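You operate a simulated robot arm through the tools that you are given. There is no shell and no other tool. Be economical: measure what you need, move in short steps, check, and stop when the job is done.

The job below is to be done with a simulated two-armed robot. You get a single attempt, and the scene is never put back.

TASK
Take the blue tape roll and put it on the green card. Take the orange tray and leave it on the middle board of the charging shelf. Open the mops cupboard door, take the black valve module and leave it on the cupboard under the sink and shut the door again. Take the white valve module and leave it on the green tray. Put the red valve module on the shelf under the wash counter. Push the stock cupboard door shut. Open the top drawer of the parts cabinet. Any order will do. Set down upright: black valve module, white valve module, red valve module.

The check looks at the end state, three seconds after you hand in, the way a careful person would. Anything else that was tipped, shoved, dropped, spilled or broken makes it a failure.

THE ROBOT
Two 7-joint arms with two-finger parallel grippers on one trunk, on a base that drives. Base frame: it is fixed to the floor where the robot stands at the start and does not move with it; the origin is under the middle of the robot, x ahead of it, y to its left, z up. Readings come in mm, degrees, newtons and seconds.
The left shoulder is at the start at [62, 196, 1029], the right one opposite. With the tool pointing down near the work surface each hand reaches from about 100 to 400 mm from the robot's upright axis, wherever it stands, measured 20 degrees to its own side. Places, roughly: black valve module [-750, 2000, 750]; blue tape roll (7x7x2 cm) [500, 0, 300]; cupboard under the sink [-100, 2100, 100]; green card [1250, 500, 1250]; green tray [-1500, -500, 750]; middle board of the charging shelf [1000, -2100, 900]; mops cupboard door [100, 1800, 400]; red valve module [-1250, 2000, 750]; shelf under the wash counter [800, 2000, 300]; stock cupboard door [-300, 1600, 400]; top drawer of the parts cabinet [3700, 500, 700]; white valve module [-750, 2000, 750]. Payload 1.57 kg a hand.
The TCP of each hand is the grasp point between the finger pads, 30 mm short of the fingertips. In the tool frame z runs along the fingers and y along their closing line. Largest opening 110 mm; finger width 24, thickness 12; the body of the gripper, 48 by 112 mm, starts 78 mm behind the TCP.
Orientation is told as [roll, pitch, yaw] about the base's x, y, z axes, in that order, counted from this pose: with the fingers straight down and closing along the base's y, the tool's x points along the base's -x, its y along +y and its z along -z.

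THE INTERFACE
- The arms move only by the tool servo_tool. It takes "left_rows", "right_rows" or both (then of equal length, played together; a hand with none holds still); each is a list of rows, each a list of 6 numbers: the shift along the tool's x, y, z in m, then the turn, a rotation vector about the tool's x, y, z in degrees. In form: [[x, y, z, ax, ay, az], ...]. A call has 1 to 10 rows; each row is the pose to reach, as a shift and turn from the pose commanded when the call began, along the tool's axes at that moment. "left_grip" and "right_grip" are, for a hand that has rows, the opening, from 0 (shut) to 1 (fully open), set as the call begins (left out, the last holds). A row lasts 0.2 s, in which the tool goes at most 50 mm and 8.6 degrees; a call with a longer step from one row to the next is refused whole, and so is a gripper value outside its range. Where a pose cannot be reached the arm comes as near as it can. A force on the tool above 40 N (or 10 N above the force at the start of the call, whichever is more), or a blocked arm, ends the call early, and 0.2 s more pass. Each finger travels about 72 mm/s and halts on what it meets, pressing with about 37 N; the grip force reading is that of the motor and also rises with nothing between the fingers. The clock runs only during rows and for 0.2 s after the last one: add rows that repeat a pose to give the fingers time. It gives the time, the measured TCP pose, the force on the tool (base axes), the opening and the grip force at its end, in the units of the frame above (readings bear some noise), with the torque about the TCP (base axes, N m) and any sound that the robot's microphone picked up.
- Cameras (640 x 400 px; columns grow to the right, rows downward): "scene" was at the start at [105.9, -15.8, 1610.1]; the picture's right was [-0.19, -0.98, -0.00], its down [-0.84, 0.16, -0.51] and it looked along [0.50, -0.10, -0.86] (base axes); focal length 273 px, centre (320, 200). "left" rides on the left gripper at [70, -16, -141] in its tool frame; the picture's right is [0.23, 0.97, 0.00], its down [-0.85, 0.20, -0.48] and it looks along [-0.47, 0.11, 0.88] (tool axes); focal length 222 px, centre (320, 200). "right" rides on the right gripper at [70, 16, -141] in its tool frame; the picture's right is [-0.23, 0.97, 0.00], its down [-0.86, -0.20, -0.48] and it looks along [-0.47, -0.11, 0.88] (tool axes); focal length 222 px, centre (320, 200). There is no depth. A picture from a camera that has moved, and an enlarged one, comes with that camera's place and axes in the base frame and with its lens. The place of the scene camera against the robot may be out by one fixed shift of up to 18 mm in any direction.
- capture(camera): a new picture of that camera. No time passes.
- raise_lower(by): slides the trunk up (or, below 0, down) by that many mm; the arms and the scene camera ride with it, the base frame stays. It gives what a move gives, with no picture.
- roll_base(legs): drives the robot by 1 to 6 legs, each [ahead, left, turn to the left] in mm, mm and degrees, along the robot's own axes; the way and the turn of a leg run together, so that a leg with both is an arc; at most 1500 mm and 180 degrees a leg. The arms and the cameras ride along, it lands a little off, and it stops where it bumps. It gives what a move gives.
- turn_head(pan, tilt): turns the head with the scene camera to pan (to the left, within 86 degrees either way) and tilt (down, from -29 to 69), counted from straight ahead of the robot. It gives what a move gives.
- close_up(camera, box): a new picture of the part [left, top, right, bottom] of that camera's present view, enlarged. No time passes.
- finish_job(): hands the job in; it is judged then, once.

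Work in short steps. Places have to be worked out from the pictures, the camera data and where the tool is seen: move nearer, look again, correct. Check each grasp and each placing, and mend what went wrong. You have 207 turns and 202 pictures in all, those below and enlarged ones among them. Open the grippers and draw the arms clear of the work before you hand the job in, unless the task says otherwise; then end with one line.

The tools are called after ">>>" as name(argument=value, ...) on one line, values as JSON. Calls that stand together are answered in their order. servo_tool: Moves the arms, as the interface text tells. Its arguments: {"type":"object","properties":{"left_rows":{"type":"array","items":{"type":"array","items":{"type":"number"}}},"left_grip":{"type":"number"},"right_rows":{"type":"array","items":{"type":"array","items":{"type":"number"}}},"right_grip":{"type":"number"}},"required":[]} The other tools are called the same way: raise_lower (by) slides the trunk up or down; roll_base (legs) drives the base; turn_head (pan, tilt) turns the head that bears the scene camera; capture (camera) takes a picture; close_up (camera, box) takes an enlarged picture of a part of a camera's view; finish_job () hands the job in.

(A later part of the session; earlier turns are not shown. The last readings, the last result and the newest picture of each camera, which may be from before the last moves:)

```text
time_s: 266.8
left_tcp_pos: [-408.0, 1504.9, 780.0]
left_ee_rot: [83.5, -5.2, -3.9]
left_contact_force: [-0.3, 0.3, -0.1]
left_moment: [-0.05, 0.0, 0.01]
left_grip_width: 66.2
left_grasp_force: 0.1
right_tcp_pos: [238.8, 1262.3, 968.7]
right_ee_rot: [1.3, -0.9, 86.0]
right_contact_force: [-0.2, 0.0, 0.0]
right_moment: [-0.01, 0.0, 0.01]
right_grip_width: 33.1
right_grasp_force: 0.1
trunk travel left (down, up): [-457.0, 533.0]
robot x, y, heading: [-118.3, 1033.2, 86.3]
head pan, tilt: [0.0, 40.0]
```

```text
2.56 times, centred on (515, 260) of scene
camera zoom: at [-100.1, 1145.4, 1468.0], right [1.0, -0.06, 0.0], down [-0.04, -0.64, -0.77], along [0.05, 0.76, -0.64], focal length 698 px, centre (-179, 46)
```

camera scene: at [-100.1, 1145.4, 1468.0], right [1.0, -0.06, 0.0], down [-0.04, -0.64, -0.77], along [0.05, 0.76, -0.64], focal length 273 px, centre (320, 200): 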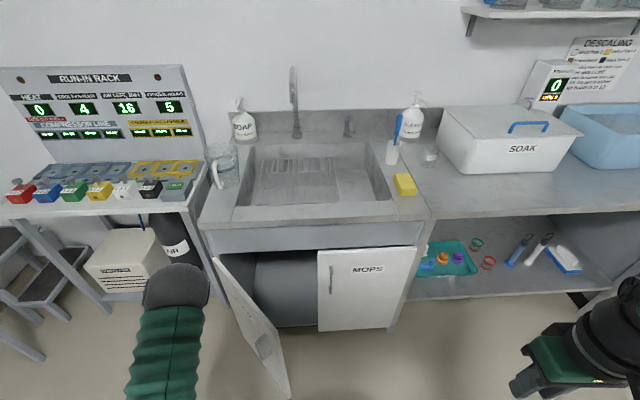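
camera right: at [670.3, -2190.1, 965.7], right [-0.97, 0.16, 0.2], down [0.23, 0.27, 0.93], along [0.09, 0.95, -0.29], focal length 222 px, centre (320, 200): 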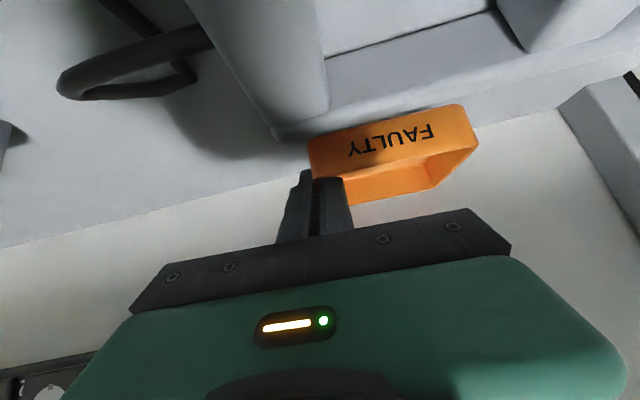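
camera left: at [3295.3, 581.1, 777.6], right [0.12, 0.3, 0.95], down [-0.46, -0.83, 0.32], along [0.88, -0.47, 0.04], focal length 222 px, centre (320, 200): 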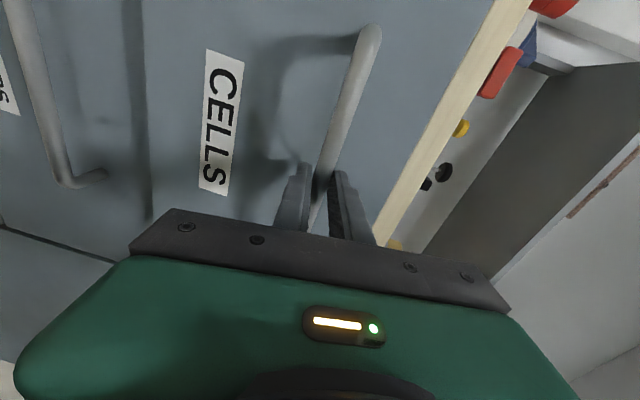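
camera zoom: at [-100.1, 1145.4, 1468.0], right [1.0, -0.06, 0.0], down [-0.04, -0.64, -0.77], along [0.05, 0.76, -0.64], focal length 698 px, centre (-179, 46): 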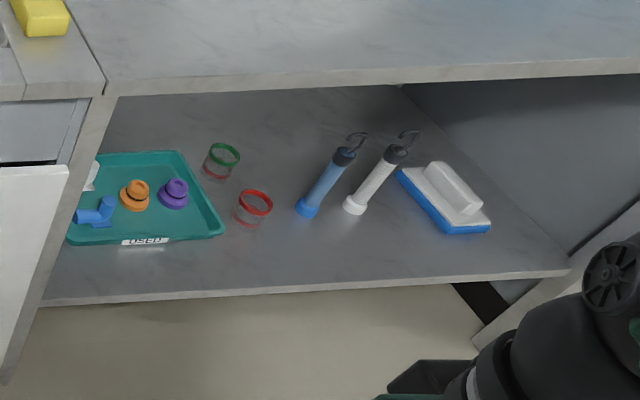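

Modules are ~70 mm cubes with a knob on top, ~110 mm apart; free shelf space for red is around (900,1910). I reset the left tool to point down first, after backing a little.

>>> roll_base(legs=[[-150, 0, 3.7]])

>>> servo_tool(left_rows=[[0, 0, 0, 0, 0, -8.5], [0, 0, 0, 0, 0, -17], [0, 0, 0, 0, 0, -25.5], [0, 0, 0, 0, 0, -34], [0, 0, 0, 0, 0, -42.5], [0, 0, 0, 0, 0, -51], [0, 0, 0, 0, 0, -59.5], [0, 0, 0, 0, 0, -68], [0, 0, 0, 0, 0, -76.5], [0, 0, 0, 0, 0, -85]], left_grip=1)

>>> servo_tool(left_rows=[[0, 0, 0, 0, 8.2, 0], [0, 0, 0, 0, 16.4, 0], [0, 0, 0, 0, 24.6, 0], [0, 0, 0, 0, 32.8, 0], [0, 0, 0, 0, 41, 0], [0, 0, 0, 0, 49.2, 0], [0, 0, 0, 0, 57.4, 0], [0, 0, 0, 0, 65.6, 0], [0, 0, 0, 0, 73.8, 0], [0, 0, 0, 0, 81, 0]])

```text
time_s: 268.2
left_tcp_pos: [-441.7, 1335.5, 778.4]
left_ee_rot: [83.5, -5.3, -0.3]
left_contact_force: [0.0, -0.6, 0.6]
left_moment: [0.0, 0.0, -0.02]
left_grip_width: 66.1
left_grasp_force: 0.2
right_tcp_pos: [217.5, 1130.2, 968.3]
right_ee_rot: [1.3, -0.9, 89.5]
right_contact_force: [-0.5, 0.2, -0.4]
right_moment: [0.02, 0.01, -0.01]
right_grip_width: 33.0
right_grasp_force: 0.0
trunk travel left (down, up): [-457.0, 533.0]
robot x, y, heading: [-119.8, 878.0, 90.0]
head pan, tilt: [0.0, 40.0]
```

```text
time_s: 270.4
left_tcp_pos: [-441.9, 1334.2, 780.1]
left_ee_rot: [-4.4, -83.6, 93.4]
left_contact_force: [0.8, -0.1, 0.3]
left_moment: [-0.04, 0.02, -0.01]
left_grip_width: 110.0
left_grasp_force: 0.0
right_tcp_pos: [217.2, 1131.1, 969.6]
right_ee_rot: [1.2, -0.8, 89.5]
right_contact_force: [0.2, 0.1, -0.3]
right_moment: [-0.03, -0.02, -0.02]
right_grip_width: 33.1
right_grasp_force: 0.1
trunk travel left (down, up): [-457.0, 533.0]
robot x, y, heading: [-120.8, 879.7, 89.7]
head pan, tilt: [0.0, 40.0]
```

```text
time_s: 272.6
left_tcp_pos: [-442.2, 1334.7, 780.7]
left_ee_rot: [-0.3, -2.3, 89.1]
left_contact_force: [-1.0, 0.0, -0.3]
left_moment: [0.0, -0.02, 0.0]
left_grip_width: 110.1
left_grasp_force: 0.1
left hand out of reach, approached as far as the arm can: row 1, 2, 3
right_tcp_pos: [218.4, 1130.9, 968.6]
right_ee_rot: [1.5, -0.6, 89.5]
right_contact_force: [0.4, 0.8, 0.2]
right_moment: [-0.02, -0.04, 0.0]
right_grip_width: 32.9
right_grasp_force: 0.0
trunk travel left (down, up): [-457.0, 533.0]
robot x, y, heading: [-118.7, 880.0, 89.6]
head pan, tilt: [0.0, 40.0]
```

Left tool points down again. I raise 200 mm, drive in front of the rack so the left hand comes near the red module, and look down.

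>>> raise_lower(by=220)

>>> roll_base(legs=[[0, 800, 0], [620, 0, 0]])

>>> capture(camera="left")

>>> turn_head(pan=20, tilt=50)

>>> capture(camera="scene")

```text
time_s: 274.9
left_tcp_pos: [-441.8, 1333.9, 1000.5]
left_ee_rot: [-0.3, -2.6, 89.1]
left_contact_force: [-0.8, 0.4, -0.6]
left_moment: [-0.01, 0.02, 0.02]
left_grip_width: 109.7
left_grasp_force: 0.1
right_tcp_pos: [216.8, 1131.8, 1187.6]
right_ee_rot: [1.5, -0.7, 89.4]
right_contact_force: [-0.4, -0.1, -0.3]
right_moment: [0.01, -0.01, -0.01]
right_grip_width: 33.1
right_grasp_force: 0.1
trunk travel left (down, up): [-677.0, 313.0]
robot x, y, heading: [-117.1, 877.1, 89.9]
head pan, tilt: [0.0, 40.0]
```

```text
time_s: 282.3
left_tcp_pos: [-1238.4, 1963.6, 1000.1]
left_ee_rot: [-0.3, -2.5, 89.3]
left_contact_force: [0.3, 0.0, -0.2]
left_moment: [-0.02, 0.01, 0.01]
left_grip_width: 110.1
left_grasp_force: 0.2
right_tcp_pos: [-578.9, 1762.1, 1188.9]
right_ee_rot: [1.4, -0.7, 89.7]
right_contact_force: [0.6, -0.8, -0.5]
right_moment: [0.03, 0.01, 0.01]
right_grip_width: 33.1
right_grasp_force: 0.1
trunk travel left (down, up): [-677.0, 313.0]
robot x, y, heading: [-916.8, 1508.4, 90.0]
head pan, tilt: [0.0, 40.0]
```

```text
94 pictures are left
camera left: at [-1226.2, 1887.3, 1139.0], right [-0.98, -0.21, -0.02], down [-0.19, 0.84, 0.52], along [-0.1, 0.51, -0.86], focal length 222 px, centre (320, 200)
```

left: 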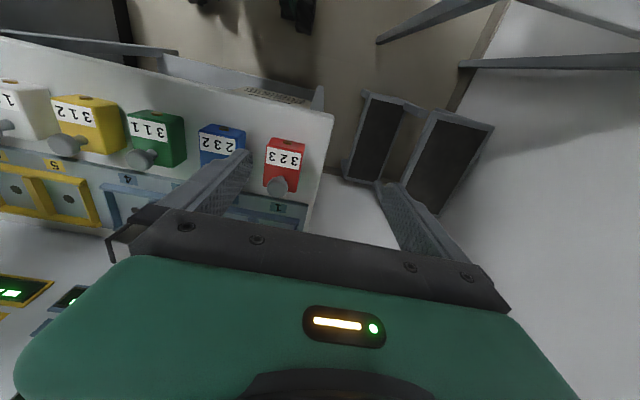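

```text
time_s: 283.1
left_tcp_pos: [-1239.1, 1963.8, 1002.0]
left_ee_rot: [-0.3, -2.6, 89.3]
left_contact_force: [0.4, 0.9, 0.5]
left_moment: [-0.01, 0.0, 0.03]
left_grip_width: 110.1
left_grasp_force: 0.0
right_tcp_pos: [-579.7, 1762.4, 1187.9]
right_ee_rot: [1.4, -0.6, 89.6]
right_contact_force: [-0.1, -0.4, -0.9]
right_moment: [0.0, 0.0, -0.02]
right_grip_width: 33.0
right_grasp_force: 0.0
trunk travel left (down, up): [-677.0, 313.0]
robot x, y, heading: [-913.4, 1507.2, 90.2]
head pan, tilt: [20.0, 50.0]
```

```text
93 pictures are left
camera scene: at [-934.9, 1612.4, 1673.8], right [0.94, 0.34, 0.0], down [0.26, -0.72, -0.64], along [-0.22, 0.6, -0.77], focal length 273 px, centre (320, 200)
```

scene: 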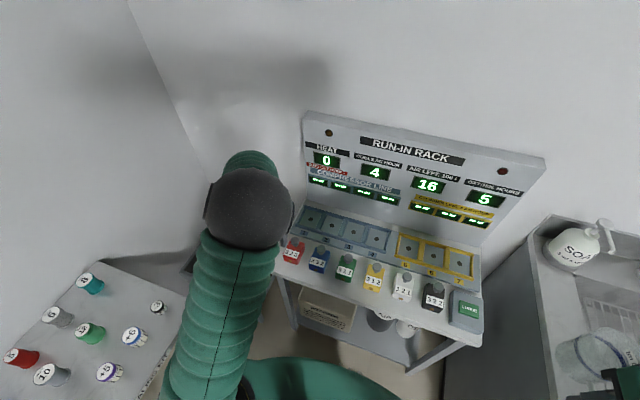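

Red cube triangulates to about (−1194,2030), top ≈800, 63 mm wide, 100 mm spacing. I move over it and lower to TCP ≈ 885.

>>> roll_base(legs=[[0, -45, 0], [66, 0, 0]])

>>> servo_tool(left_rows=[[0, 0, 0, 0, 2.5, 0], [0, 0, 0, 0, 2.5, 0]], left_grip=0.85)

>>> raise_lower(by=-100)

>>> capture(camera="left")

>>> capture(camera="scene")

```text
time_s: 284.6
left_tcp_pos: [-1180.8, 2024.2, 1007.6]
left_ee_rot: [0.4, -3.0, 89.1]
left_contact_force: [1.2, -0.3, 0.4]
left_moment: [0.0, 0.02, -0.02]
left_grip_width: 109.9
left_grasp_force: 0.1
right_tcp_pos: [-517.9, 1822.0, 1184.4]
right_ee_rot: [2.2, -0.8, 89.5]
right_contact_force: [0.6, -0.3, -1.1]
right_moment: [0.06, 0.05, -0.01]
right_grip_width: 33.2
right_grasp_force: 0.0
trunk travel left (down, up): [-677.0, 313.0]
robot x, y, heading: [-866.6, 1572.0, 89.9]
head pan, tilt: [20.0, 50.0]
```

```text
time_s: 285.2
left_tcp_pos: [-1185.3, 2027.6, 1002.5]
left_ee_rot: [-0.2, -0.2, 89.1]
left_contact_force: [1.0, 0.7, 1.3]
left_moment: [-0.06, 0.07, -0.01]
left_grip_width: 93.7
left_grasp_force: 0.0
right_tcp_pos: [-525.1, 1825.5, 1188.3]
right_ee_rot: [1.6, -0.8, 89.5]
right_contact_force: [-0.6, 0.6, 0.7]
right_moment: [0.03, -0.01, -0.04]
right_grip_width: 32.9
right_grasp_force: 0.1
trunk travel left (down, up): [-677.0, 313.0]
robot x, y, heading: [-865.0, 1573.3, 89.8]
head pan, tilt: [20.0, 50.0]
```

```text
time_s: 286.6
left_tcp_pos: [-1199.6, 2029.8, 899.2]
left_ee_rot: [-0.8, -0.1, 89.3]
left_contact_force: [-0.5, -0.1, -0.2]
left_moment: [-0.01, -0.01, -0.03]
left_grip_width: 93.3
left_grasp_force: 0.0
right_tcp_pos: [-540.5, 1828.4, 1089.8]
right_ee_rot: [1.2, -0.3, 89.6]
right_contact_force: [0.6, -0.9, 0.0]
right_moment: [-0.01, -0.04, 0.0]
right_grip_width: 33.2
right_grasp_force: 0.1
trunk travel left (down, up): [-577.0, 413.0]
robot x, y, heading: [-868.7, 1575.5, 90.1]
head pan, tilt: [20.0, 50.0]
```

```text
92 pictures are left
camera left: at [-1187.3, 1959.1, 1039.9], right [-0.98, -0.21, -0.01], down [-0.19, 0.86, 0.48], along [-0.09, 0.47, -0.88], focal length 222 px, centre (320, 200)
```

left: 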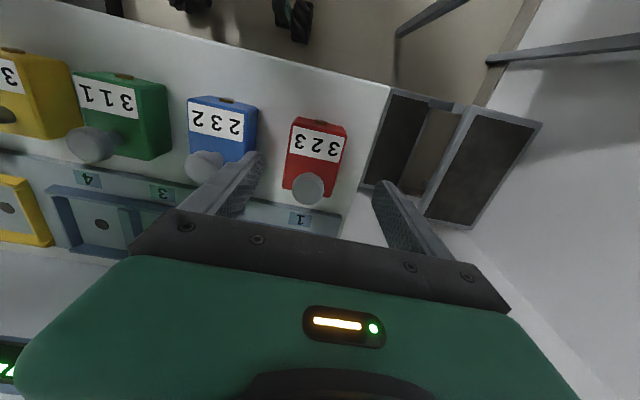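

```text
91 pictures are left
camera scene: at [-895.4, 1677.3, 1573.7], right [0.94, 0.34, 0.0], down [0.26, -0.72, -0.64], along [-0.22, 0.6, -0.77], focal length 273 px, centre (320, 200)
```

scene: 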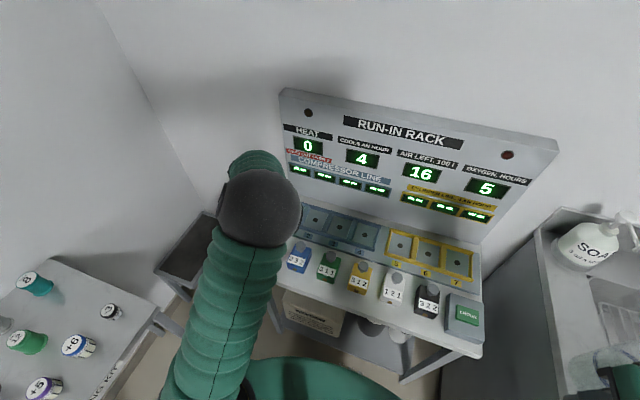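

Red spans x −1224…−1162; gap to blue is 35 mm. I set opening 84 mm, centre at x=−1193 and descend 70 mm.

>>> servo_tool(left_rows=[[0, -0.007, 0, 0, 0, 0], [0, -0.007, 0, 0, 0, 0]], left_grip=0.765)

>>> raise_lower(by=-70)

>>> capture(camera="left")

```text
time_s: 287.2
left_tcp_pos: [-1187.1, 2029.7, 900.4]
left_ee_rot: [-0.5, -0.1, 89.2]
left_contact_force: [0.1, -1.1, -0.1]
left_moment: [-0.01, -0.02, -0.01]
left_grip_width: 84.2
left_grasp_force: 0.1
right_tcp_pos: [-534.7, 1827.5, 1087.2]
right_ee_rot: [1.4, -0.1, 89.6]
right_contact_force: [0.1, 0.4, 0.4]
right_moment: [-0.01, -0.02, -0.01]
right_grip_width: 33.0
right_grasp_force: 0.1
trunk travel left (down, up): [-577.0, 413.0]
robot x, y, heading: [-869.0, 1573.7, 90.1]
head pan, tilt: [20.0, 50.0]
```

```text
time_s: 288.2
left_tcp_pos: [-1188.2, 2029.1, 830.1]
left_ee_rot: [-0.6, -0.1, 89.2]
left_contact_force: [-0.3, 0.1, 0.1]
left_moment: [0.0, 0.01, -0.02]
left_grip_width: 84.3
left_grasp_force: 0.0
right_tcp_pos: [-536.3, 1827.2, 1017.1]
right_ee_rot: [1.3, -0.2, 89.5]
right_contact_force: [0.6, 0.9, 0.5]
right_moment: [0.01, -0.01, -0.01]
right_grip_width: 32.9
right_grasp_force: 0.0
trunk travel left (down, up): [-507.0, 483.0]
robot x, y, heading: [-867.7, 1574.8, 90.3]
head pan, tilt: [20.0, 50.0]
```

```text
90 pictures are left
camera left: at [-1175.4, 1959.3, 971.8], right [-0.98, -0.21, -0.01], down [-0.19, 0.86, 0.48], along [-0.09, 0.47, -0.88], focal length 222 px, centre (320, 200)
```

left: 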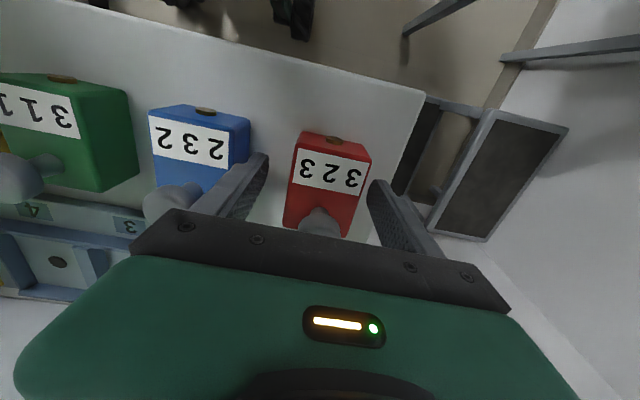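

Red is centred at x≈−1194 between the fingers. I trim 5 mm and descend 48 mm.

>>> servo_tool(left_rows=[[0, 0.005, 0, 0, 0, 0], [0, 0.005, 0.015, 0, 0, 0], [0, 0.005, 0.03, 0, 0, 0], [0, 0.005, 0.04, 0, 0, 0], [0, 0.005, 0.048, 0, 0, 0], [0, 0.005, 0.048, 0, 0, 0]])

>>> capture(camera="left")

```text
time_s: 289.0
left_tcp_pos: [-1194.2, 2029.9, 811.1]
left_ee_rot: [-0.3, -0.3, 89.3]
left_contact_force: [1.8, -10.1, 17.2]
left_moment: [-0.49, 0.66, 0.32]
left_grip_width: 82.5
left_grasp_force: 0.0
right_tcp_pos: [-531.9, 1826.9, 1018.3]
right_ee_rot: [1.5, -0.3, 89.6]
right_contact_force: [0.4, -0.4, -0.1]
right_moment: [-0.03, -0.03, 0.02]
right_grip_width: 33.1
right_grasp_force: 0.0
trunk travel left (down, up): [-507.0, 483.0]
robot x, y, heading: [-868.2, 1580.0, 90.0]
head pan, tilt: [20.0, 50.0]
stopped in row 3 (left hand): the force on the tool passed its limit at 49 N (the readings are from after the stop); the commanded pose is now the measured one
```

```text
89 pictures are left
camera left: at [-1180.3, 1958.5, 951.4], right [-0.98, -0.22, 0.0], down [-0.19, 0.85, 0.48], along [-0.1, 0.47, -0.88], focal length 222 px, centre (320, 200)
```

left: 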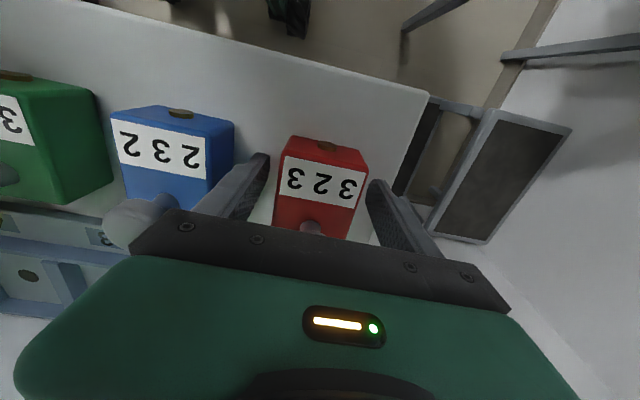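

Left fingertip touched the shelf at z≈781, so the modules are lower (~35 mm body) than assumed. I ease up 3 mm and close.

>>> servo_tool(left_rows=[[0, 0, -0.003, 0, 0, 0], [0, 0, -0.003, 0, 0, 0], [0, 0, -0.003, 0, 0, 0], [0, 0, -0.003, 0, 0, 0]], left_grip=0)

>>> capture(camera="left")

```text
time_s: 290.0
left_tcp_pos: [-1194.9, 2030.0, 811.1]
left_ee_rot: [-0.4, -0.4, 89.2]
left_contact_force: [0.5, -0.1, -0.3]
left_moment: [-0.03, 0.02, -0.03]
left_grip_width: 56.1
left_grasp_force: 36.6
right_tcp_pos: [-535.8, 1828.5, 1017.1]
right_ee_rot: [1.4, -0.1, 89.6]
right_contact_force: [0.0, 0.4, 0.3]
right_moment: [0.0, -0.01, -0.01]
right_grip_width: 33.1
right_grasp_force: 0.1
trunk travel left (down, up): [-507.0, 483.0]
robot x, y, heading: [-866.8, 1572.2, 90.1]
head pan, tilt: [20.0, 50.0]
```

```text
88 pictures are left
camera left: at [-1181.9, 1960.8, 951.8], right [-0.98, -0.21, -0.01], down [-0.19, 0.85, 0.48], along [-0.1, 0.47, -0.88], focal length 222 px, centre (320, 200)
```

left: 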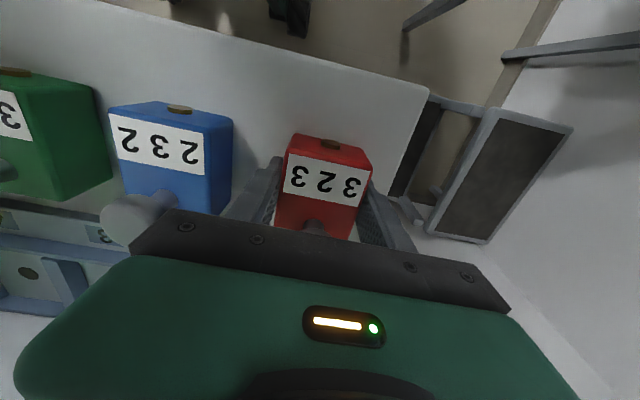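

Red is gripped (56 mm). I lift it with the trunk, back off, and drive right to the wash counter.

>>> raise_lower(by=130)

>>> capture(camera="left")

>>> roll_base(legs=[[-420, 0, 0], [0, -1050, 0], [0, -1040, 0]])

>>> turn_head(pan=20, tilt=40)

>>> capture(camera="scene")

```text
time_s: 291.6
left_tcp_pos: [-1194.6, 2031.8, 940.9]
left_ee_rot: [-0.3, -0.3, 89.2]
left_contact_force: [-0.3, 0.3, -3.3]
left_moment: [-0.02, 0.02, -0.03]
left_grip_width: 55.8
left_grasp_force: 36.6
right_tcp_pos: [-536.2, 1828.3, 1147.6]
right_ee_rot: [1.3, -0.1, 89.7]
right_contact_force: [-0.1, -0.2, -0.1]
right_moment: [-0.03, -0.06, 0.02]
right_grip_width: 33.4
right_grasp_force: 0.1
trunk travel left (down, up): [-637.0, 353.0]
robot x, y, heading: [-868.0, 1575.7, 89.8]
head pan, tilt: [20.0, 50.0]
```

```text
87 pictures are left
camera left: at [-1182.1, 1961.1, 1081.9], right [-0.98, -0.21, -0.01], down [-0.19, 0.85, 0.48], along [-0.1, 0.47, -0.88], focal length 222 px, centre (320, 200)
```

left: 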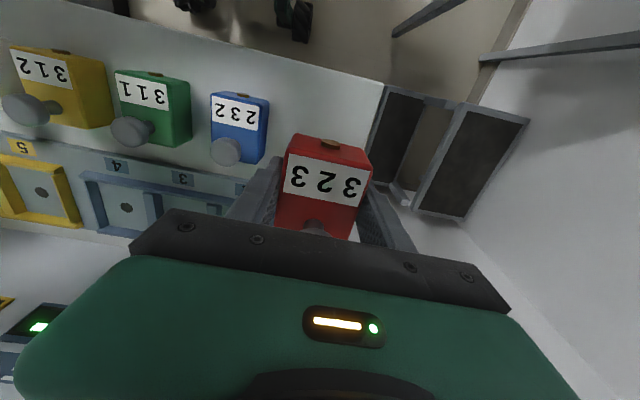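

```text
time_s: 304.1
left_tcp_pos: [889.0, 1579.0, 939.9]
left_ee_rot: [-0.5, -0.3, 87.2]
left_contact_force: [-0.8, -0.4, -3.0]
left_moment: [-0.03, -0.02, 0.04]
left_grip_width: 55.8
left_grasp_force: 37.2
right_tcp_pos: [1538.5, 1354.2, 1148.4]
right_ee_rot: [1.1, -0.1, 87.6]
right_contact_force: [-0.2, 0.5, 0.3]
right_moment: [-0.02, -0.03, 0.0]
right_grip_width: 33.0
right_grasp_force: 0.0
trunk travel left (down, up): [-637.0, 353.0]
robot x, y, heading: [1201.2, 1108.5, 88.0]
head pan, tilt: [20.0, 50.0]
```

```text
time_s: 304.8
left_tcp_pos: [889.5, 1579.5, 939.7]
left_ee_rot: [-0.4, -0.3, 87.4]
left_contact_force: [-0.5, -0.1, -2.8]
left_moment: [-0.04, 0.0, 0.0]
left_grip_width: 55.7
left_grasp_force: 37.1
right_tcp_pos: [1540.2, 1352.2, 1147.2]
right_ee_rot: [1.4, 0.0, 87.6]
right_contact_force: [0.1, 0.3, -0.3]
right_moment: [-0.01, -0.05, -0.02]
right_grip_width: 33.0
right_grasp_force: 0.1
trunk travel left (down, up): [-637.0, 353.0]
robot x, y, heading: [1202.9, 1112.0, 88.3]
head pan, tilt: [20.0, 40.0]
```

```text
86 pictures are left
camera scene: at [1180.0, 1223.3, 1647.8], right [0.95, 0.31, 0.0], down [0.2, -0.61, -0.76], along [-0.24, 0.73, -0.64], focal length 273 px, centre (320, 200)
```

scene: 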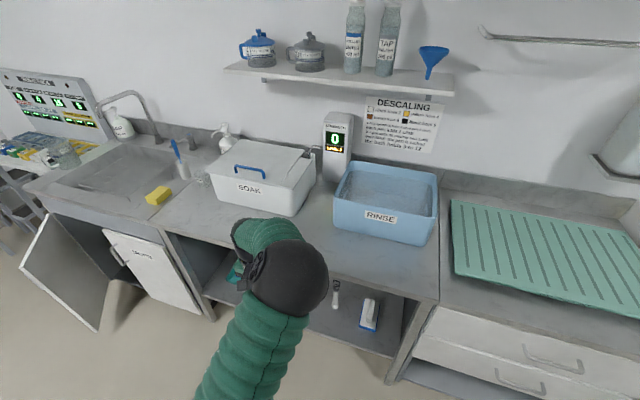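

Now I lower the trunk 400+100 mm in front of the counter and look under it.

>>> raise_lower(by=-400)

>>> raise_lower(by=-120)

>>> roll_base(legs=[[100, 0, 1.7]])

>>> capture(camera="scene")

>>> capture(camera="left")

```text
time_s: 308.6
left_tcp_pos: [890.1, 1578.8, 540.8]
left_ee_rot: [-0.4, -0.4, 87.3]
left_contact_force: [0.2, 0.6, -3.9]
left_moment: [-0.02, 0.02, -0.02]
left_grip_width: 55.7
left_grasp_force: 36.7
right_tcp_pos: [1540.9, 1352.0, 746.6]
right_ee_rot: [1.3, -0.2, 87.7]
right_contact_force: [-0.6, -0.1, 0.1]
right_moment: [-0.03, -0.03, 0.0]
right_grip_width: 32.8
right_grasp_force: 0.1
trunk travel left (down, up): [-237.0, 753.0]
robot x, y, heading: [1201.1, 1109.5, 87.7]
head pan, tilt: [20.0, 40.0]
```

```text
time_s: 310.1
left_tcp_pos: [890.9, 1579.3, 420.6]
left_ee_rot: [-0.4, -0.4, 87.3]
left_contact_force: [0.0, 0.1, -3.1]
left_moment: [-0.03, 0.02, 0.02]
left_grip_width: 55.9
left_grasp_force: 36.7
right_tcp_pos: [1541.8, 1351.3, 626.5]
right_ee_rot: [1.3, -0.1, 87.7]
right_contact_force: [-1.1, 0.2, -0.9]
right_moment: [0.01, 0.01, 0.01]
right_grip_width: 33.1
right_grasp_force: 0.1
trunk travel left (down, up): [-117.0, 873.0]
robot x, y, heading: [1201.0, 1112.1, 88.1]
head pan, tilt: [20.0, 40.0]
```

```text
time_s: 311.3
left_tcp_pos: [878.3, 1668.3, 421.1]
left_ee_rot: [-0.3, -0.3, 89.0]
left_contact_force: [-0.5, 0.1, -3.4]
left_moment: [-0.02, 0.01, 0.0]
left_grip_width: 55.8
left_grasp_force: 37.5
right_tcp_pos: [1536.0, 1461.7, 628.1]
right_ee_rot: [1.4, -0.2, 89.3]
right_contact_force: [-0.4, 0.4, -0.6]
right_moment: [-0.03, -0.01, 0.01]
right_grip_width: 33.0
right_grasp_force: 0.1
trunk travel left (down, up): [-117.0, 873.0]
robot x, y, heading: [1204.2, 1210.7, 89.7]
head pan, tilt: [20.0, 40.0]
```

```text
85 pictures are left
camera scene: at [1180.1, 1321.2, 1127.8], right [0.94, 0.34, 0.0], down [0.22, -0.61, -0.76], along [-0.26, 0.72, -0.64], focal length 273 px, centre (320, 200)
```

scene: 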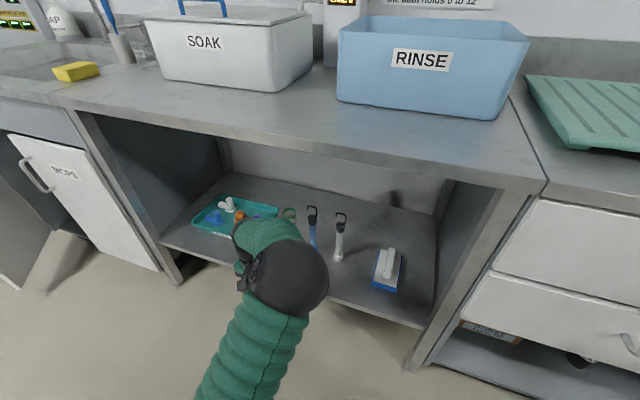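

```text
84 pictures are left
camera left: at [890.8, 1597.2, 562.0], right [-0.98, -0.21, -0.01], down [-0.19, 0.86, 0.48], along [-0.1, 0.47, -0.88], focal length 222 px, centre (320, 200)
```

left: 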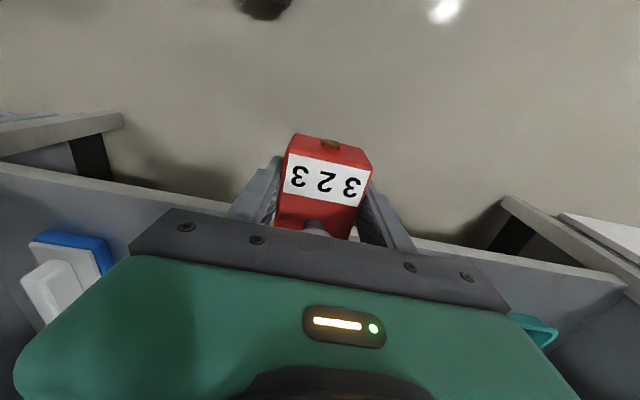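

Shelf front edge y≈1785 (z≈300), cylinders at y≥1935. Target for red: (918,1857). I move in at this height and check.

>>> roll_base(legs=[[0, -38, 0], [188, 0, 0]])

>>> capture(camera="left")

>>> capture(camera="scene")

```text
time_s: 313.3
left_tcp_pos: [917.4, 1857.8, 420.1]
left_ee_rot: [-0.4, -0.4, 88.9]
left_contact_force: [-0.4, -0.6, -3.7]
left_moment: [-0.02, -0.04, 0.01]
left_grip_width: 55.7
left_grasp_force: 37.0
right_tcp_pos: [1574.6, 1652.1, 628.4]
right_ee_rot: [1.3, 0.1, 89.2]
right_contact_force: [-1.1, 0.5, -0.5]
right_moment: [-0.02, 0.0, 0.0]
right_grip_width: 32.9
right_grasp_force: 0.2
trunk travel left (down, up): [-117.0, 873.0]
robot x, y, heading: [1238.3, 1399.8, 89.6]
head pan, tilt: [20.0, 40.0]
```

```text
83 pictures are left
camera left: at [928.8, 1788.5, 561.8], right [-0.98, -0.21, -0.01], down [-0.19, 0.86, 0.48], along [-0.09, 0.47, -0.88], focal length 222 px, centre (320, 200)
```

left: 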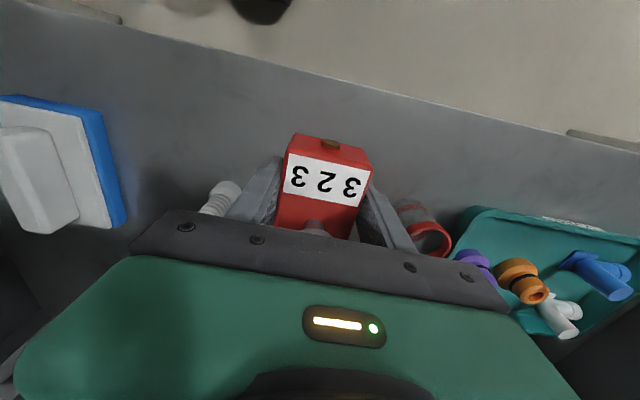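

```text
82 pictures are left
camera scene: at [1217.1, 1512.4, 1127.8], right [0.94, 0.34, 0.0], down [0.22, -0.61, -0.76], along [-0.26, 0.72, -0.64], focal length 273 px, centre (320, 200)
```

scene: 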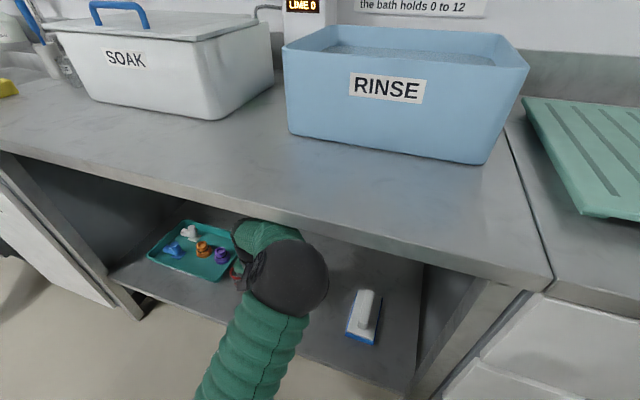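

Clear spot. I lower 80 mm, then in small steps to contact.

>>> raise_lower(by=-78)

>>> servo_tool(left_rows=[[0, 0, 0.003, 0, 0, 0], [0, 0, 0.006, 0, 0, 0], [0, 0, 0.009, 0, 0, 0], [0, 0, 0.012, 0, 0, 0], [0, 0, 0.015, 0, 0, 0], [0, 0, 0.018, 0, 0, 0], [0, 0, 0.021, 0, 0, 0], [0, 0, 0.024, 0, 0, 0]])

>>> capture(camera="left")

```text
time_s: 314.5
left_tcp_pos: [916.3, 1858.9, 342.1]
left_ee_rot: [-0.3, -0.4, 88.9]
left_contact_force: [-0.2, 0.2, -3.9]
left_moment: [-0.01, -0.01, 0.02]
left_grip_width: 55.8
left_grasp_force: 36.9
right_tcp_pos: [1575.3, 1651.3, 549.3]
right_ee_rot: [1.4, 0.0, 89.2]
right_contact_force: [0.1, -0.4, 0.4]
right_moment: [0.0, 0.0, 0.01]
right_grip_width: 32.9
right_grasp_force: 0.1
trunk travel left (down, up): [-39.0, 951.0]
robot x, y, heading: [1239.2, 1402.7, 89.8]
head pan, tilt: [20.0, 40.0]
```

```text
time_s: 316.0
left_tcp_pos: [917.9, 1859.8, 330.5]
left_ee_rot: [-0.2, -0.9, 88.9]
left_contact_force: [9.4, -8.8, 32.8]
left_moment: [-0.96, 0.92, 0.33]
left_grip_width: 55.8
left_grasp_force: 37.1
right_tcp_pos: [1576.9, 1648.2, 548.6]
right_ee_rot: [1.6, -0.2, 89.2]
right_contact_force: [0.4, -0.5, 0.0]
right_moment: [0.02, -0.04, -0.03]
right_grip_width: 33.2
right_grasp_force: 0.0
trunk travel left (down, up): [-39.0, 951.0]
robot x, y, heading: [1244.3, 1404.6, 89.6]
head pan, tilt: [20.0, 40.0]
stopped in row 7 (left hand): the force on the tool passed its limit at 44 N (the readings are from after the stop); the commanded pose is now the measured one
```

```text
81 pictures are left
camera left: at [930.5, 1787.0, 470.7], right [-0.98, -0.21, -0.01], down [-0.18, 0.85, 0.49], along [-0.1, 0.48, -0.87], focal length 222 px, centre (320, 200)
```

left: 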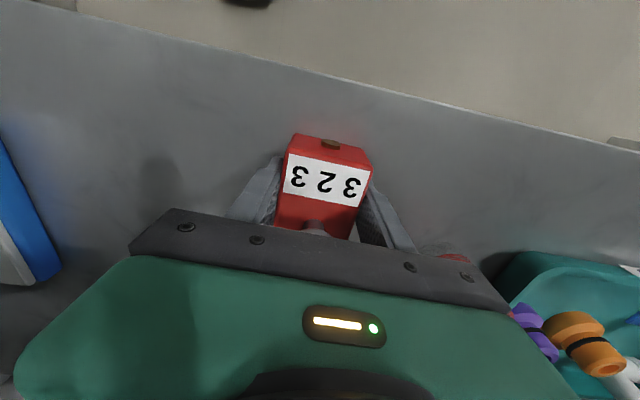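

Red rests on the shelf. I release, lift 60 mm and back away.

>>> servo_tool(left_rows=[[0, 0, -0.002, 0, 0, 0], [0, 0, -0.002, 0, 0, 0], [0, 0, -0.002, 0, 0, 0], [0, 0, -0.03, 0, 0, 0], [0, 0, -0.07, 0, 0, 0], [0, 0, -0.08, 0, 0, 0]], left_grip=0.76)

>>> capture(camera="left")

>>> roll_base(legs=[[-330, 0, 0]])

>>> capture(camera="scene")

```text
time_s: 317.4
left_tcp_pos: [913.0, 1857.6, 406.9]
left_ee_rot: [-0.4, -0.7, 89.2]
left_contact_force: [-0.2, 0.1, 0.6]
left_moment: [0.0, -0.02, 0.0]
left_grip_width: 83.4
left_grasp_force: 0.1
right_tcp_pos: [1574.9, 1652.0, 548.6]
right_ee_rot: [1.4, -0.1, 89.2]
right_contact_force: [0.1, -0.1, 0.7]
right_moment: [-0.03, 0.01, 0.01]
right_grip_width: 33.0
right_grasp_force: 0.1
trunk travel left (down, up): [-39.0, 951.0]
robot x, y, heading: [1240.4, 1398.0, 89.8]
head pan, tilt: [20.0, 40.0]
```

```text
80 pictures are left
camera left: at [927.1, 1786.8, 547.7], right [-0.98, -0.21, -0.01], down [-0.19, 0.85, 0.49], along [-0.1, 0.48, -0.87], focal length 222 px, centre (320, 200)
```

left: 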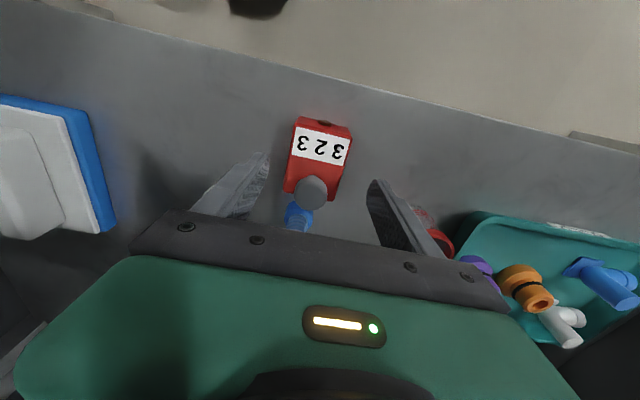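

```text
time_s: 319.6
left_tcp_pos: [910.9, 1521.9, 405.7]
left_ee_rot: [-0.2, -0.6, 89.5]
left_contact_force: [0.2, -0.1, -0.9]
left_moment: [-0.02, -0.01, 0.0]
left_grip_width: 83.9
left_grasp_force: 0.0
right_tcp_pos: [1573.7, 1319.2, 549.1]
right_ee_rot: [1.4, 0.0, 89.6]
right_contact_force: [-0.1, 0.4, 0.5]
right_moment: [-0.02, 0.03, 0.02]
right_grip_width: 33.1
right_grasp_force: 0.3
trunk travel left (down, up): [-39.0, 951.0]
robot x, y, heading: [1237.9, 1069.7, 89.6]
head pan, tilt: [20.0, 40.0]
```

```text
79 pictures are left
camera scene: at [1217.2, 1177.8, 1049.9], right [0.94, 0.34, 0.0], down [0.22, -0.61, -0.77], along [-0.26, 0.72, -0.64], focal length 273 px, centre (320, 200)
```

scene: 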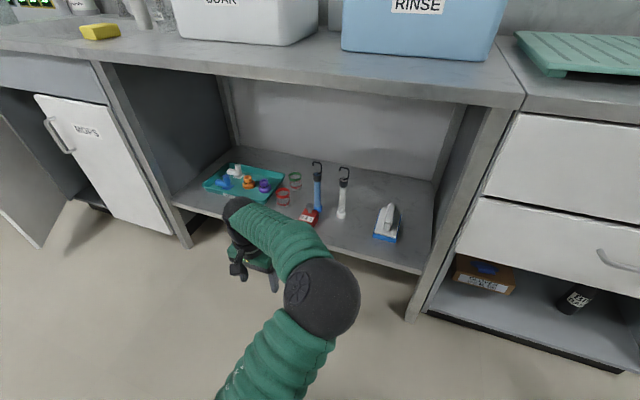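

Red stands upright on the shelf with nothing disturbed. Next the stock door: I drive to its front, tilt the left hand 45° with closed fingers.

>>> roll_base(legs=[[-140, 0, 0.4], [0, 1170, 0]])

>>> raise_lower(by=170)

>>> servo_tool(left_rows=[[0, 0, 0, 0, -7.5, 0], [0, 0, 0, 0, -15, 0], [0, 0, 0, 0, -22.5, 0], [0, 0, 0, 0, -30, 0], [0, 0, 0, 0, -37.5, 0], [0, 0, 0, 0, -45, 0], [0, 0, 0, 0, -50, 0]], left_grip=0)

>>> capture(camera="scene")

```text
time_s: 326.4
left_tcp_pos: [-244.8, 1371.0, 406.1]
left_ee_rot: [-0.2, -0.6, 90.2]
left_contact_force: [0.0, -0.4, -0.3]
left_moment: [-0.01, -0.01, -0.02]
left_grip_width: 83.7
left_grasp_force: 0.0
right_tcp_pos: [418.2, 1172.0, 548.5]
right_ee_rot: [1.4, 0.0, 90.2]
right_contact_force: [0.4, -0.1, 0.3]
right_moment: [0.03, 0.01, 0.02]
right_grip_width: 32.8
right_grasp_force: 0.2
trunk travel left (down, up): [-39.0, 951.0]
robot x, y, heading: [83.9, 918.5, 90.4]
head pan, tilt: [20.0, 40.0]
```

```text
time_s: 328.3
left_tcp_pos: [-245.3, 1370.4, 577.0]
left_ee_rot: [-0.3, -0.6, 90.1]
left_contact_force: [-0.2, 0.2, 1.2]
left_moment: [-0.04, 0.0, -0.02]
left_grip_width: 83.5
left_grasp_force: 0.0
right_tcp_pos: [419.4, 1171.9, 720.1]
right_ee_rot: [1.5, 0.0, 90.1]
right_contact_force: [0.7, 1.2, -0.1]
right_moment: [0.02, 0.02, 0.03]
right_grip_width: 33.0
right_grasp_force: 0.0
trunk travel left (down, up): [-209.0, 781.0]
robot x, y, heading: [88.5, 919.6, 90.3]
head pan, tilt: [20.0, 40.0]
```

```text
time_s: 329.9
left_tcp_pos: [-244.8, 1372.0, 577.2]
left_ee_rot: [-0.5, -50.8, 90.4]
left_contact_force: [0.1, 0.3, -0.3]
left_moment: [0.01, 0.02, -0.01]
left_grip_width: 0.0
left_grasp_force: 20.8
right_tcp_pos: [418.7, 1172.0, 719.6]
right_ee_rot: [1.4, 0.0, 90.1]
right_contact_force: [0.4, -0.4, 0.2]
right_moment: [0.01, 0.01, -0.03]
right_grip_width: 33.0
right_grasp_force: 0.1
trunk travel left (down, up): [-209.0, 781.0]
robot x, y, heading: [88.5, 913.9, 90.5]
head pan, tilt: [20.0, 40.0]
```

```text
78 pictures are left
camera scene: at [64.2, 1027.9, 1220.3], right [0.94, 0.35, 0.0], down [0.22, -0.6, -0.77], along [-0.27, 0.72, -0.64], focal length 273 px, centre (320, 200)
```

scene: 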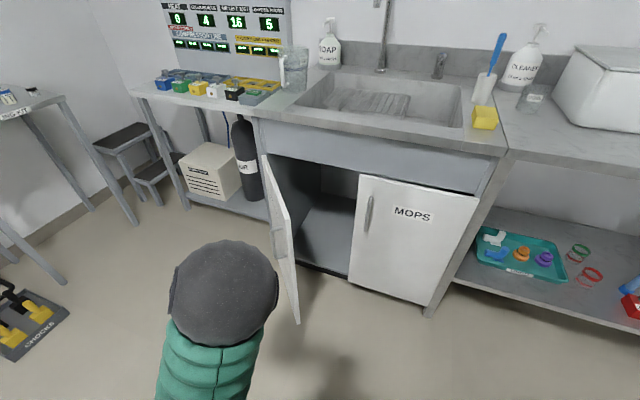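

The cupboard interior is open and empty. I raise 65 mm (above the handles) and push the stock door by driving forward.

>>> raise_lower(by=60)

>>> roll_base(legs=[[250, 0, 0]])

>>> capture(camera="scene")

```text
time_s: 330.9
left_tcp_pos: [-245.5, 1371.4, 637.2]
left_ee_rot: [-0.4, -50.7, 90.4]
left_contact_force: [0.6, -0.3, 0.3]
left_moment: [-0.01, 0.0, 0.04]
left_grip_width: 0.0
left_grasp_force: 21.6
right_tcp_pos: [418.7, 1172.5, 779.2]
right_ee_rot: [1.5, -0.1, 90.1]
right_contact_force: [0.1, 0.0, -0.6]
right_moment: [0.01, 0.04, 0.01]
right_grip_width: 32.9
right_grasp_force: 0.1
trunk travel left (down, up): [-269.0, 721.0]
robot x, y, heading: [86.6, 918.0, 90.5]
head pan, tilt: [20.0, 40.0]
```

```text
time_s: 332.3
left_tcp_pos: [-239.8, 1501.5, 636.2]
left_ee_rot: [-1.9, -50.5, 90.8]
left_contact_force: [4.7, -8.7, 12.5]
left_moment: [0.28, -0.05, 0.46]
left_grip_width: 0.0
left_grasp_force: 21.0
right_tcp_pos: [416.2, 1306.8, 778.1]
right_ee_rot: [1.6, 0.2, 90.3]
right_contact_force: [-0.7, 0.1, 0.0]
right_moment: [-0.01, 0.01, 0.02]
right_grip_width: 33.1
right_grasp_force: 0.0
trunk travel left (down, up): [-269.0, 721.0]
robot x, y, heading: [88.5, 1056.5, 90.7]
head pan, tilt: [20.0, 40.0]
stopped in leg 1: the force on the tool passed its limit at 120 N (the readings are from after the stop); the commanded pose is now the measured one
```

```text
77 pictures are left
camera scene: at [64.8, 1160.4, 1280.5], right [0.94, 0.35, 0.0], down [0.22, -0.6, -0.77], along [-0.27, 0.72, -0.64], focal length 273 px, centre (320, 200)
```

scene: 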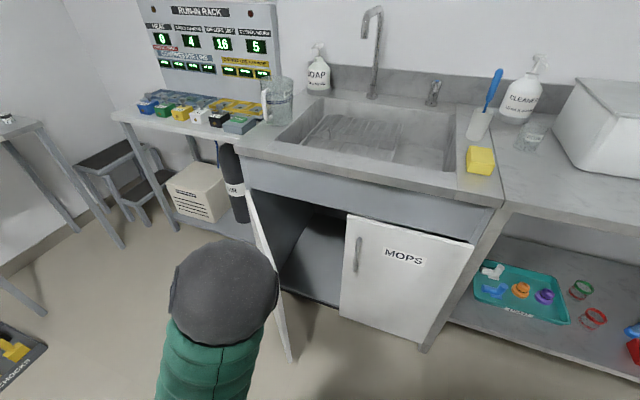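

Impact with the door was too quick. I push slowly with the arm instead.

>>> servo_tool(left_rows=[[-0.003, 0, 0.004, 0, 0, 0], [-0.006, 0, 0.008, 0, 0, 0], [-0.01, 0, 0.012, 0, 0, 0], [-0.013, 0, 0.016, 0, 0, 0], [-0.018, 0, 0.021, 0, 0, 0], [-0.024, 0, 0.028, 0, 0, 0], [-0.03, 0, 0.035, 0, 0, 0], [-0.036, 0, 0.042, 0, 0, 0]])

>>> capture(camera="scene")

>>> capture(camera="left")

```text
time_s: 332.8
left_tcp_pos: [-235.8, 1503.2, 634.3]
left_ee_rot: [-2.4, -50.4, 90.6]
left_contact_force: [13.5, -19.1, 24.1]
left_moment: [0.28, -0.01, 0.33]
left_grip_width: 0.0
left_grasp_force: 21.1
right_tcp_pos: [417.5, 1305.0, 777.3]
right_ee_rot: [1.6, 0.1, 90.3]
right_contact_force: [0.7, 0.8, -0.2]
right_moment: [0.0, 0.02, -0.06]
right_grip_width: 33.0
right_grasp_force: 0.0
trunk travel left (down, up): [-269.0, 721.0]
robot x, y, heading: [90.1, 1052.7, 90.6]
head pan, tilt: [20.0, 40.0]
stopped in row 2 (left hand): the force on the tool passed its limit at 43 N (the readings are from after the stop); the commanded pose is now the measured one
```

```text
76 pictures are left
camera scene: at [68.3, 1157.3, 1281.1], right [0.94, 0.35, 0.0], down [0.22, -0.6, -0.77], along [-0.27, 0.72, -0.64], focal length 273 px, centre (320, 200)
```

scene: 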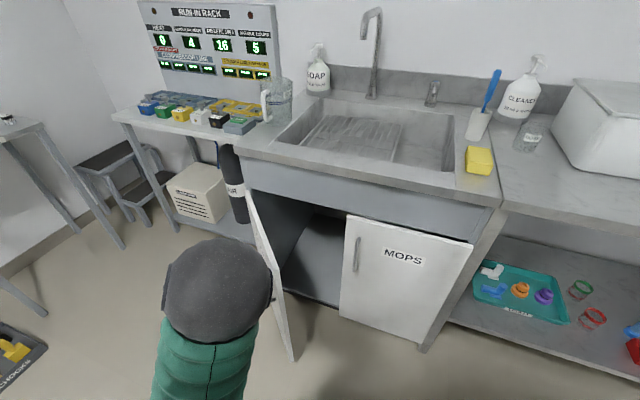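

```text
75 pictures are left
camera left: at [-225.0, 1351.2, 672.0], right [-0.97, -0.12, -0.2], down [-0.22, 0.18, 0.96], along [-0.08, 0.98, -0.2], focal length 222 px, centre (320, 200)
```

left: 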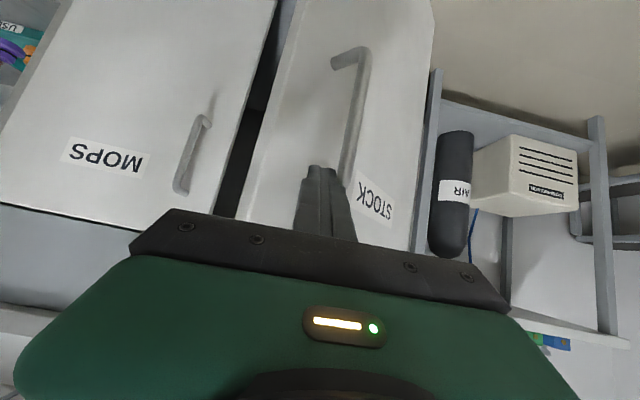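

The fingertips are on the handle's top end. I back off 30 mm, shift 38 mm toward the free edge and push there.

>>> servo_tool(left_rows=[[0.02, 0, -0.023, 0, 0, 0], [0.02, -0.02, -0.023, 0, 0, 0], [0.02, -0.04, -0.023, 0, 0, 0], [0.015, -0.04, -0.018, 0, 0, 0], [0.01, -0.04, -0.012, 0, 0, 0], [0.005, -0.04, -0.006, 0, 0, 0], [0, -0.04, 0, 0, 0, 0], [-0.006, -0.04, 0.007, 0, 0, 0], [-0.012, -0.04, 0.014, 0, 0, 0], [-0.018, -0.04, 0.021, 0, 0, 0]])

>>> capture(camera="left")

```text
time_s: 335.0
left_tcp_pos: [-197.9, 1533.7, 633.2]
left_ee_rot: [-2.4, -50.0, 90.8]
left_contact_force: [-0.7, 0.4, 0.8]
left_moment: [0.01, 0.02, 0.0]
left_grip_width: 0.0
left_grasp_force: 21.6
left hand out of reach, approached as far as the arm can: row 1, 2, 3, 4, 5, 6, 7, 8
right_tcp_pos: [414.5, 1308.8, 778.3]
right_ee_rot: [1.5, 0.5, 90.2]
right_contact_force: [-0.7, 0.0, 0.3]
right_moment: [0.02, 0.03, 0.0]
right_grip_width: 33.2
right_grasp_force: 0.0
trunk travel left (down, up): [-269.0, 721.0]
robot x, y, heading: [90.5, 1053.7, 90.4]
head pan, tilt: [20.0, 40.0]
```

```text
74 pictures are left
camera left: at [-187.0, 1380.6, 671.0], right [-0.97, -0.13, -0.2], down [-0.22, 0.19, 0.96], along [-0.08, 0.97, -0.21], focal length 222 px, centre (320, 200)
```

left: 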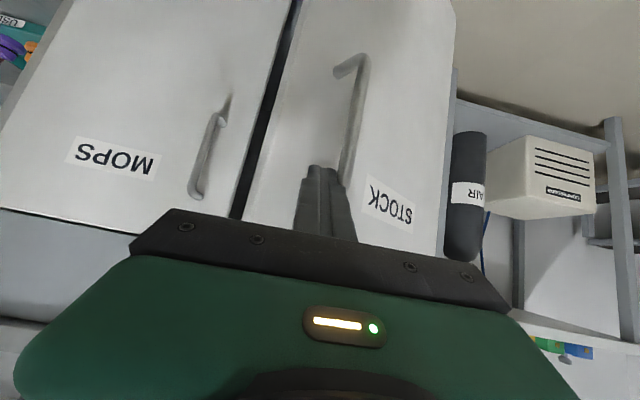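

No force now; the door seems to be swinging in. Check the scene view.

>>> capture(camera="scene")

```text
73 pictures are left
camera scene: at [62.8, 1163.7, 1280.0], right [0.94, 0.35, 0.0], down [0.22, -0.6, -0.77], along [-0.27, 0.72, -0.64], focal length 273 px, centre (320, 200)
```

scene: 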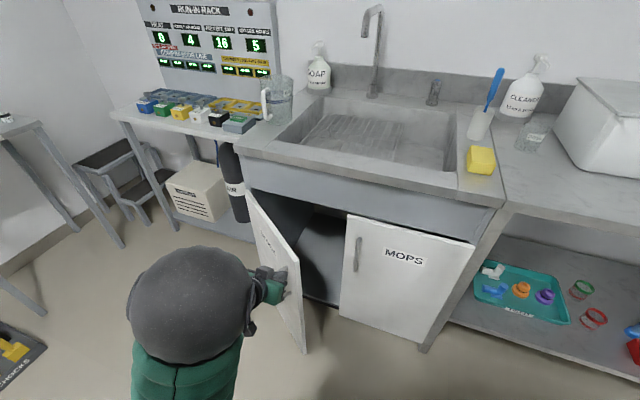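

The door has closed part-way. Continue pushing slowly.

>>> servo_tool(left_rows=[[-0.004, 0, 0.005, 0, 0, 0], [-0.009, 0, 0.01, 0, 0, 0], [-0.013, 0, 0.015, 0, 0, 0], [-0.018, 0, 0.021, 0, 0, 0], [-0.023, 0, 0.027, 0, 0, 0], [-0.028, 0, 0.033, 0, 0, 0], [-0.033, 0, 0.039, 0, 0, 0], [-0.038, 0, 0.045, 0, 0, 0], [-0.043, 0, 0.051, 0, 0, 0], [-0.048, 0, 0.057, 0, 0, 0]])

>>> roll_base(legs=[[30, 0, 0]])

>>> capture(camera="scene")

```text
time_s: 335.8
left_tcp_pos: [-188.7, 1547.7, 633.1]
left_ee_rot: [-2.8, -49.8, 90.0]
left_contact_force: [14.9, -10.7, 12.9]
left_moment: [0.12, -0.05, -0.15]
left_grip_width: 0.0
left_grasp_force: 21.3
right_tcp_pos: [415.8, 1305.6, 779.4]
right_ee_rot: [1.5, 0.4, 90.1]
right_contact_force: [0.1, -0.5, 0.1]
right_moment: [-0.02, -0.01, -0.03]
right_grip_width: 33.3
right_grasp_force: 0.2
trunk travel left (down, up): [-269.0, 721.0]
robot x, y, heading: [87.4, 1054.8, 90.2]
head pan, tilt: [20.0, 40.0]
stopped in row 3 (left hand): the force on the tool passed its limit at 45 N (the readings are from after the stop); the commanded pose is now the measured one
```

```text
time_s: 336.5
left_tcp_pos: [-180.5, 1556.5, 631.7]
left_ee_rot: [-3.5, -49.7, 89.5]
left_contact_force: [14.4, -10.7, 19.0]
left_moment: [0.2, -0.03, -0.18]
left_grip_width: 0.0
left_grasp_force: 21.4
right_tcp_pos: [413.3, 1314.8, 778.3]
right_ee_rot: [1.5, 0.7, 90.1]
right_contact_force: [0.2, -0.3, 0.2]
right_moment: [0.0, 0.02, 0.0]
right_grip_width: 32.9
right_grasp_force: 0.0
trunk travel left (down, up): [-269.0, 721.0]
robot x, y, heading: [89.6, 1063.5, 90.1]
head pan, tilt: [20.0, 40.0]
stopped in leg 1: the force on the tool passed its limit at 52 N (the readings are from after the stop); the commanded pose is now the measured one
```

```text
72 pictures are left
camera scene: at [68.2, 1168.5, 1280.7], right [0.94, 0.35, 0.0], down [0.22, -0.6, -0.77], along [-0.27, 0.72, -0.64], focal length 273 px, centre (320, 200)
```

scene: 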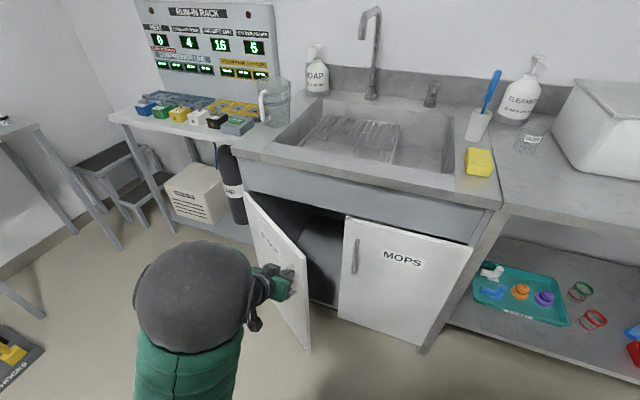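

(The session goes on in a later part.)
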